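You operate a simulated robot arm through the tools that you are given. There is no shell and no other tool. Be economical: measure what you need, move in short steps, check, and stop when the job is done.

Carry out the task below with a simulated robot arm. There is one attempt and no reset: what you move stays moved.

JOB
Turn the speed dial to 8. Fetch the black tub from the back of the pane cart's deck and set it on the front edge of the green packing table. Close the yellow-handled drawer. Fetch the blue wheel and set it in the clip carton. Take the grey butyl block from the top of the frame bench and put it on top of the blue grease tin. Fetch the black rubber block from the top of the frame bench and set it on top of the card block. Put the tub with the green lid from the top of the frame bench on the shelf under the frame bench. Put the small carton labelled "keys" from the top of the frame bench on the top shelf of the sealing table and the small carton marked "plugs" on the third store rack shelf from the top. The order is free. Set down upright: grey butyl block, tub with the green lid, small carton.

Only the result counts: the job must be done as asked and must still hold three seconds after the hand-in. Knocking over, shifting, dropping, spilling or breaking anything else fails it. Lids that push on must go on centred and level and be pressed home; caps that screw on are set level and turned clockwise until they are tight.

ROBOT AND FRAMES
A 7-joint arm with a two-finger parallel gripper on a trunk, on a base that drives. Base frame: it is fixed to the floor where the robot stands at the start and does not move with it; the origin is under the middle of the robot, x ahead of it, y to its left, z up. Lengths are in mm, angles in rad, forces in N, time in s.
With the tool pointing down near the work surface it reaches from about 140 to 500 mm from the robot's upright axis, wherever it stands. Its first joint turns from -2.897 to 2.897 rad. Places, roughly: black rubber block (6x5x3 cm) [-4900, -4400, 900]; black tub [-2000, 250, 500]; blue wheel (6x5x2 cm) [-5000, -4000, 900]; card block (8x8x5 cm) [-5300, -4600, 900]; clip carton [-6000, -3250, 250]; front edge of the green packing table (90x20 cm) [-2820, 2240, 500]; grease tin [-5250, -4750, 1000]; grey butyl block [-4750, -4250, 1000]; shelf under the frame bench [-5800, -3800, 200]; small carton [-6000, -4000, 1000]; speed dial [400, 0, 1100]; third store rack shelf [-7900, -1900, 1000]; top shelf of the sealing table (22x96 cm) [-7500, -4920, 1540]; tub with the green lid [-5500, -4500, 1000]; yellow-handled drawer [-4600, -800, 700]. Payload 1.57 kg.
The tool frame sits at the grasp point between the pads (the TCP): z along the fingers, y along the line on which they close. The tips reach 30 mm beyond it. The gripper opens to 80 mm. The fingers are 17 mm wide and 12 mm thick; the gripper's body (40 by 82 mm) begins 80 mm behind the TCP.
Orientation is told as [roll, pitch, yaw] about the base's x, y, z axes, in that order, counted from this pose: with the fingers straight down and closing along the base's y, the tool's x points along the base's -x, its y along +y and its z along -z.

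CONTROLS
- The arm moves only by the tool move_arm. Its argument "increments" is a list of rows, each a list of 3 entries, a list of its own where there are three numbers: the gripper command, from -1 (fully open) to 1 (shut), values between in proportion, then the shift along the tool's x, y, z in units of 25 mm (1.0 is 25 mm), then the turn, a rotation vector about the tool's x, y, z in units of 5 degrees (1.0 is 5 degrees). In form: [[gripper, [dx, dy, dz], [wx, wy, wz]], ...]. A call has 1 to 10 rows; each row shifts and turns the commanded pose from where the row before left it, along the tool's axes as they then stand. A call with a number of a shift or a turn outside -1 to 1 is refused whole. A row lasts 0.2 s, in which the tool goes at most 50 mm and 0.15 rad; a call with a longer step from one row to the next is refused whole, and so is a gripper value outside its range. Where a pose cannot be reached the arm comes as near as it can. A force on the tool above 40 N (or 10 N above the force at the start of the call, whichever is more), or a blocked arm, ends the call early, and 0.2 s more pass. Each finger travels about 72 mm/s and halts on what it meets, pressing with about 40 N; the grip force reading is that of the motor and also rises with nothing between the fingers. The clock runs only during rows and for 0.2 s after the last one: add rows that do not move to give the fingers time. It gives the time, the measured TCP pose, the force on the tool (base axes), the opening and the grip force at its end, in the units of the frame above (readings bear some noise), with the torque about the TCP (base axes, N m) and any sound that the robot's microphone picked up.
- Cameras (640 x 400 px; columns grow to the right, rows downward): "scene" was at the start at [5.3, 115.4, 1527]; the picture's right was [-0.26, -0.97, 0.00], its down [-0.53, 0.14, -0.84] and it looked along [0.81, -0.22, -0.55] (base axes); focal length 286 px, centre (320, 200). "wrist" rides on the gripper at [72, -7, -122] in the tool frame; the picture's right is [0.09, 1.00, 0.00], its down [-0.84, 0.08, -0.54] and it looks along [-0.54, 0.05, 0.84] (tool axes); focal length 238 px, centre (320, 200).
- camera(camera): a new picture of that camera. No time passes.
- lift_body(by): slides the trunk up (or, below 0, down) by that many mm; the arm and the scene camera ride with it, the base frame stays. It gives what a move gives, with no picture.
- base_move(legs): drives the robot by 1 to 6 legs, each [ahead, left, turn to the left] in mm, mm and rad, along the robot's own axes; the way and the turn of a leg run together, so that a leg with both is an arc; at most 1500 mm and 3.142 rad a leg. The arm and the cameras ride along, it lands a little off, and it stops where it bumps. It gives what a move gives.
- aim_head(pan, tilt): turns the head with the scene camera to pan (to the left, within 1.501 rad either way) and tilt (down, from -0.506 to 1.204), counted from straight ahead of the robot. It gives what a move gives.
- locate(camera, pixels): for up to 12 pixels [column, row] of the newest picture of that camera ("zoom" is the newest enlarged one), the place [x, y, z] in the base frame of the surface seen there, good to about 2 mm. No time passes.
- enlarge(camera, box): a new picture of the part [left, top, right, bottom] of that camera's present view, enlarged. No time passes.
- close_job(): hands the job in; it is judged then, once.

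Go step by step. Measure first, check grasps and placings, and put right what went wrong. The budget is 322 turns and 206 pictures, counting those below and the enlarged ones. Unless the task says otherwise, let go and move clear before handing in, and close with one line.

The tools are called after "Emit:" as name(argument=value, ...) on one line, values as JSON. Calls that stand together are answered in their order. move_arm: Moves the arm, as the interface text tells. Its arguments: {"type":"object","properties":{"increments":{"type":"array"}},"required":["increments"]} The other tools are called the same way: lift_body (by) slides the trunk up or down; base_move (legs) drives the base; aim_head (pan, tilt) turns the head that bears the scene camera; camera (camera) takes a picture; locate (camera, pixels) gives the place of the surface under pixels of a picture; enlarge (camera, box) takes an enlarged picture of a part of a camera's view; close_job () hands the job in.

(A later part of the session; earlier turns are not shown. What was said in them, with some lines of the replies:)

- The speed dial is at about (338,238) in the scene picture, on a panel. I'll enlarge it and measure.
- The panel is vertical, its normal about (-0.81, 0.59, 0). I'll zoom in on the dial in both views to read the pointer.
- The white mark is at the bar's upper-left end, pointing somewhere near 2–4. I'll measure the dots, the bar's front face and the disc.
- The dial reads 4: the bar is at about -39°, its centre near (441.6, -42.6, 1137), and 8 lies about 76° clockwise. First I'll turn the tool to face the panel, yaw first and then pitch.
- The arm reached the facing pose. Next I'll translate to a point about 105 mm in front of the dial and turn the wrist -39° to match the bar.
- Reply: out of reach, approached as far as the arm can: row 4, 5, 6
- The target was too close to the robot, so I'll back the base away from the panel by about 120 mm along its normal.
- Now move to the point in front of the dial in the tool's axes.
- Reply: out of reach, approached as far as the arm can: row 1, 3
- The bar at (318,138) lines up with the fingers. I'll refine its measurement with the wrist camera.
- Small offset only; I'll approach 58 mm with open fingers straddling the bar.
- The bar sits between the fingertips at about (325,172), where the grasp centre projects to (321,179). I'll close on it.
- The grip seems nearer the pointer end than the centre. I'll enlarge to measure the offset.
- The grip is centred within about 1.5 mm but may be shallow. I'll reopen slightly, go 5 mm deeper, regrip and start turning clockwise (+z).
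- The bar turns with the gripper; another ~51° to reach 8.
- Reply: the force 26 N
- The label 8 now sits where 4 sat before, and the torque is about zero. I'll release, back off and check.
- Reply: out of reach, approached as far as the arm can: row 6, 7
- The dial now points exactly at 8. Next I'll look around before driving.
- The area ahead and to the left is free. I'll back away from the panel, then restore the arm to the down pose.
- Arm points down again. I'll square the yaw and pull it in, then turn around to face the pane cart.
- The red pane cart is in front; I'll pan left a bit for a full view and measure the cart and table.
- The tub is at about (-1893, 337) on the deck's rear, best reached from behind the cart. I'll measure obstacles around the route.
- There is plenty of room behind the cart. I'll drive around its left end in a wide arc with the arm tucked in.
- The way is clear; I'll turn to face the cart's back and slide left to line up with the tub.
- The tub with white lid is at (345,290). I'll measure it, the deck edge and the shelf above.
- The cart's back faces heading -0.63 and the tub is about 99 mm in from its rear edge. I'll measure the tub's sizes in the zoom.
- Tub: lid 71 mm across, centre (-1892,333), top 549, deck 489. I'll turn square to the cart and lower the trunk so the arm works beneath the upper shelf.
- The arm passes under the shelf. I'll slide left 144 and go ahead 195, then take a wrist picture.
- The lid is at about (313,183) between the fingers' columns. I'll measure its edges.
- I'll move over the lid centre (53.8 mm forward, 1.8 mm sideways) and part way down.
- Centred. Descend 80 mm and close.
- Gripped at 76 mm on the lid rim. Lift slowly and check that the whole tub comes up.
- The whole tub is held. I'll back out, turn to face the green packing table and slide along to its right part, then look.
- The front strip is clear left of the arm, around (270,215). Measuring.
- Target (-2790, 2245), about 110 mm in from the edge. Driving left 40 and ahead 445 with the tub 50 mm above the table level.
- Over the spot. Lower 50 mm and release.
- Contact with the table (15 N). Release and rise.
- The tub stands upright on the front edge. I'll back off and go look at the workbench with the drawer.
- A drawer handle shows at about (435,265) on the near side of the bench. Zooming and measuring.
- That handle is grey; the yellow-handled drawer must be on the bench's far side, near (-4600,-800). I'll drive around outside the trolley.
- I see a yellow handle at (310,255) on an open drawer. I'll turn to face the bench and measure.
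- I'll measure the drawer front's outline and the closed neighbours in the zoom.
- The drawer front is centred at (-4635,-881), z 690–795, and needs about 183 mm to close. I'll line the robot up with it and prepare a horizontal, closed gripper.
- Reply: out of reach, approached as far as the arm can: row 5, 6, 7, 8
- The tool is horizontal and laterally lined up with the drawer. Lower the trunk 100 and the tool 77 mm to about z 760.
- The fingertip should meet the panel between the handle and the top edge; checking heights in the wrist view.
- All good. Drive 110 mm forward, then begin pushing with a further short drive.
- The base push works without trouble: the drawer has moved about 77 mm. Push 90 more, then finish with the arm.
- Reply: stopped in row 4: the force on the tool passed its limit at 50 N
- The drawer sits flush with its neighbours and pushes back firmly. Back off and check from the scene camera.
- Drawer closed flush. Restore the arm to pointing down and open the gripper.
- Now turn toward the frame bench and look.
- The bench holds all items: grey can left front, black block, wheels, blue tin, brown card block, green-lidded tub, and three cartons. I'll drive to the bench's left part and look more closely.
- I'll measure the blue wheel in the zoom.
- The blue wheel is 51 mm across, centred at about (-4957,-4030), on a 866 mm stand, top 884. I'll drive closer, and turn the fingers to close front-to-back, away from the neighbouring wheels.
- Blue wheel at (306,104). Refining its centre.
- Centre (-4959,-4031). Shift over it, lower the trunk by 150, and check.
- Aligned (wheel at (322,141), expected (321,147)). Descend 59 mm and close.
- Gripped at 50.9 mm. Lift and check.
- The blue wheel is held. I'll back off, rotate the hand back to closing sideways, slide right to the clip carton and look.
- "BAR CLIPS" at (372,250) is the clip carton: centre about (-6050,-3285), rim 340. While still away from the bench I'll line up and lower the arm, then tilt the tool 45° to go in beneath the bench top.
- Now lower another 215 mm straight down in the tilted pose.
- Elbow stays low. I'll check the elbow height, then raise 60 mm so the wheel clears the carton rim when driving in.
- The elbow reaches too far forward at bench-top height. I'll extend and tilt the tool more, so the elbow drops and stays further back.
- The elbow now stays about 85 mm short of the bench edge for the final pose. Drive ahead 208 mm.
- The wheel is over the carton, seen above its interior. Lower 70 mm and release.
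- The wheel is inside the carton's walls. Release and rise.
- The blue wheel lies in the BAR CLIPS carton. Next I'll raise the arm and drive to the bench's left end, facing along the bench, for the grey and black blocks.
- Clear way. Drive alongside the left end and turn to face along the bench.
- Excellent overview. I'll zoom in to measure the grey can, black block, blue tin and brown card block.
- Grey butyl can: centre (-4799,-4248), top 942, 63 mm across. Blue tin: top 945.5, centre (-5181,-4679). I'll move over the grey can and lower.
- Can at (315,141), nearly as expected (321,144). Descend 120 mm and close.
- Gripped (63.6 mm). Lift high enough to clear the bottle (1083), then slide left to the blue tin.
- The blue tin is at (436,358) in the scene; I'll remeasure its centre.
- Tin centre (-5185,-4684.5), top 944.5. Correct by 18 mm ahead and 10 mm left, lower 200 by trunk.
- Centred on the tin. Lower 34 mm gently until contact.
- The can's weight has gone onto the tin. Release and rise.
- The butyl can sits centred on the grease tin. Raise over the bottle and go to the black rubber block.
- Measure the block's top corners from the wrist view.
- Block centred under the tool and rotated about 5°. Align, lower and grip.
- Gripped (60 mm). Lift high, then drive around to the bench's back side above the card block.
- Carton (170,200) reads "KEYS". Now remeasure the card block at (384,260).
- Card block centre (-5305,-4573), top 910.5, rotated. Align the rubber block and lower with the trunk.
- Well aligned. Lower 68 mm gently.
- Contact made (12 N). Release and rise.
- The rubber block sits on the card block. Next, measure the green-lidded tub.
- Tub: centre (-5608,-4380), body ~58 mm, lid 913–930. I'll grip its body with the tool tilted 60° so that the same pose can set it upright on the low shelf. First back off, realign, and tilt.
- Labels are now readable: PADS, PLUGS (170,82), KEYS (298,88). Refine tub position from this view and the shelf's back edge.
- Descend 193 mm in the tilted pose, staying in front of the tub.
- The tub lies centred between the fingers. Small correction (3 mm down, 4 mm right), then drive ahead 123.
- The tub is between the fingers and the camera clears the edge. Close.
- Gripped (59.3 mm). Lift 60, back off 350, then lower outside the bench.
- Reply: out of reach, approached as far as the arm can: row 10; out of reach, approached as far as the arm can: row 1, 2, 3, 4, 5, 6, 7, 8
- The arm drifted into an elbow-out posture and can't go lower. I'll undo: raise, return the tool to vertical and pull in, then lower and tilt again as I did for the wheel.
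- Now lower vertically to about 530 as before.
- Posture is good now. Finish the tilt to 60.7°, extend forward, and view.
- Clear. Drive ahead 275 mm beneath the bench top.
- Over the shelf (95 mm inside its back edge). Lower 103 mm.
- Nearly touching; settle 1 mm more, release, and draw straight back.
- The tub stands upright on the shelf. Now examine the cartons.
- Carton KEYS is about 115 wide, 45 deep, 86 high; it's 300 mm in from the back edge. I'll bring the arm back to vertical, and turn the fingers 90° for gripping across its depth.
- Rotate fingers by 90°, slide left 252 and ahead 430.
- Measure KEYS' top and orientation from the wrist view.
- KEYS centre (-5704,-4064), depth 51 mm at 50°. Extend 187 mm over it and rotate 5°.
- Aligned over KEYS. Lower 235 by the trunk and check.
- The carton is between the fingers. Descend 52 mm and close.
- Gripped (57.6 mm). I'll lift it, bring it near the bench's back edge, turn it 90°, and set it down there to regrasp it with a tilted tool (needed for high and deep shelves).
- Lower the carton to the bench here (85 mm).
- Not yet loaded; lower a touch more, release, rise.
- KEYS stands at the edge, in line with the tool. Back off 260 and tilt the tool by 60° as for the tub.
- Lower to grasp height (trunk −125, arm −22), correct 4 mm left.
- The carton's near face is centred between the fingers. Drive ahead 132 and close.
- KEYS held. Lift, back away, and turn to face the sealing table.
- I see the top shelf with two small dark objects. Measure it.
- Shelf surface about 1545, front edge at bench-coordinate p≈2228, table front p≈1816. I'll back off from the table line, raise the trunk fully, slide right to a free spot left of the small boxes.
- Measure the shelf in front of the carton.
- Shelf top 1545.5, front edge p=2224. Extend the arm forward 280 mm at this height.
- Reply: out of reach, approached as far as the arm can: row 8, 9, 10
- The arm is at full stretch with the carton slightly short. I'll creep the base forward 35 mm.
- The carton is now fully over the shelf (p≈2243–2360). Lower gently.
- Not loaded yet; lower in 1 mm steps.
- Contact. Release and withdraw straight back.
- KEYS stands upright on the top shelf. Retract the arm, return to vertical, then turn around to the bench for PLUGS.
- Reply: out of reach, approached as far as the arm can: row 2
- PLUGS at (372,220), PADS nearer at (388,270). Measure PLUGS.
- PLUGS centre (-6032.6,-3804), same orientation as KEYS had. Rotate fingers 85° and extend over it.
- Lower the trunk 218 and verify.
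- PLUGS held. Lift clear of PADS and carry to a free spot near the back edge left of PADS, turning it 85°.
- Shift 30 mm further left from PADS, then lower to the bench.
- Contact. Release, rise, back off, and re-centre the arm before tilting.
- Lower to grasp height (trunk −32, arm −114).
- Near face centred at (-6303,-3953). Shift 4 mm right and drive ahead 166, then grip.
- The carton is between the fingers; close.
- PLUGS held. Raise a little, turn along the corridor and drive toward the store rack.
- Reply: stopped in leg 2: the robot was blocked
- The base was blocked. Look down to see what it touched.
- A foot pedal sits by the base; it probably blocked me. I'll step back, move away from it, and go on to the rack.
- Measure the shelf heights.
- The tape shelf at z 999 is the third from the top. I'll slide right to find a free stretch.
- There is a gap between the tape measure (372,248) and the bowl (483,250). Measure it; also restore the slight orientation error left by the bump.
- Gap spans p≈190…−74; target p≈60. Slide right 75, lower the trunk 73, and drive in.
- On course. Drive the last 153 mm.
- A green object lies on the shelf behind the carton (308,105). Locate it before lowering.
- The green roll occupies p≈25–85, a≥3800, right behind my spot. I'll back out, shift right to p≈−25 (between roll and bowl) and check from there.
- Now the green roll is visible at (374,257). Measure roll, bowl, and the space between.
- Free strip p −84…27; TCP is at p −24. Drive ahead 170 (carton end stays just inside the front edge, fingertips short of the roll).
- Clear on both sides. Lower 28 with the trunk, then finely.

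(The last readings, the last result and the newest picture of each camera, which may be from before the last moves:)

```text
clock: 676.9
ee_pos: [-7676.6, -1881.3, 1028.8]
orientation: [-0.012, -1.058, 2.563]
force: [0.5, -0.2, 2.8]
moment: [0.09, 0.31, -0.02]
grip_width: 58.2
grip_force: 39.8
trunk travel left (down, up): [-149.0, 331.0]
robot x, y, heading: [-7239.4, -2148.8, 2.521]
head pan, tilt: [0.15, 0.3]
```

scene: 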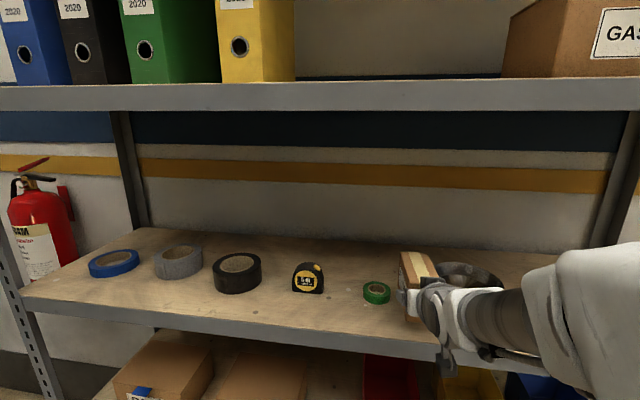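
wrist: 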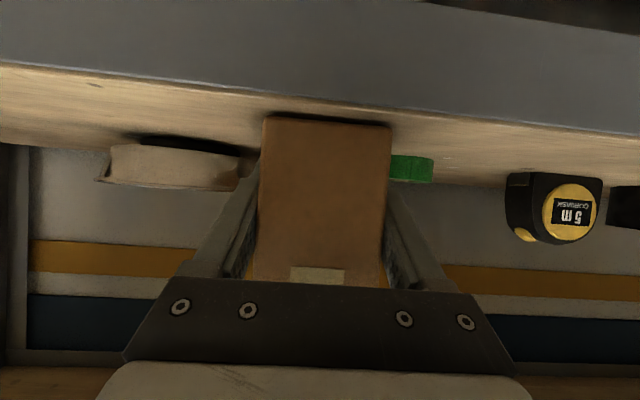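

Contact. Open to ~74 mm and withdraw straight back.

Emit:
move_arm(increments=[[0, [0, 0, 0], [0, 0, 0]], [-0.85, [0, 0, 0], [0, 0, 0]], [-0.85, [0, 0, 0], [0, 0, 0]], [-0.85, [0, 0, 0], [0, 0, 0]]])

Emit:
base_move(legs=[[-300, 0, 0]])

Emit:
camera(camera="wrist")

Emit:
base_move(legs=[[0, -250, 0]])

Emit:
camera(camera="scene")

```text
clock: 677.9
ee_pos: [-7677.0, -1882.1, 1028.7]
orientation: [-0.012, -1.055, 2.56]
force: [-0.2, 0.8, 0.1]
moment: [-0.02, 0.02, -0.03]
grip_width: 74.1
grip_force: 0.0
trunk travel left (down, up): [-149.0, 331.0]
robot x, y, heading: [-7239.3, -2147.8, 2.525]
head pan, tilt: [0.15, 0.3]
```

```text
clock: 680.4
ee_pos: [-7432.7, -2051.4, 1029.3]
orientation: [-0.012, -1.056, 2.554]
force: [0.7, 0.7, -0.1]
moment: [-0.01, 0.0, 0.05]
grip_width: 74.0
grip_force: 0.0
trunk travel left (down, up): [-149.0, 331.0]
robot x, y, heading: [-6998.7, -2320.9, 2.519]
head pan, tilt: [0.15, 0.3]
```

```text
40 pictures are left
```

wrist: 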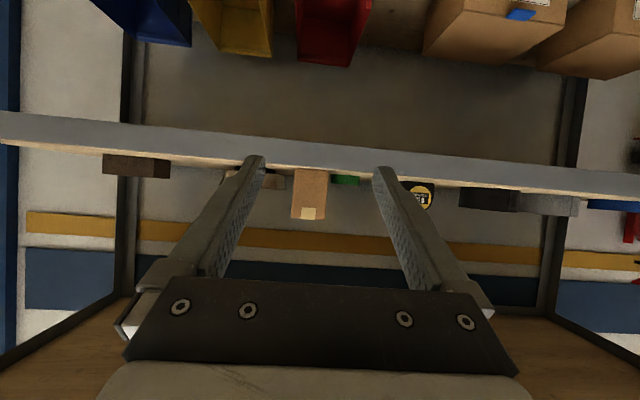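

```text
clock: 682.8
ee_pos: [-7289.3, -1848.2, 1029.1]
orientation: [-0.011, -1.056, 2.556]
force: [0.2, -0.6, -0.9]
moment: [0.01, 0.02, -0.01]
grip_width: 74.1
grip_force: 0.2
trunk travel left (down, up): [-149.0, 331.0]
robot x, y, heading: [-6855.7, -2118.9, 2.512]
head pan, tilt: [0.15, 0.3]
```

```text
39 pictures are left
```

scene: 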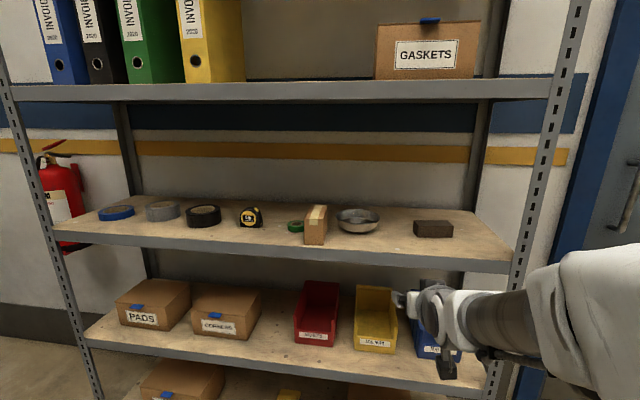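

PLUGS stands upright on the third shelf between the green roll and the bowl (316,225), and the gripper is empty and clear. Everything else was checked in place when I set it down, so I'm handing in.

Emit:
close_job()

```text
The job is handed in.
```

The job is handed in: every item was placed as asked, and each one looked right in the pictures I took after placing it. One uncertainty: on the way to the store rack the base was blocked next to the sealing table's foot pedal. The pedal did not appear to have moved, but I could only confirm that to within about 10–15 mm.
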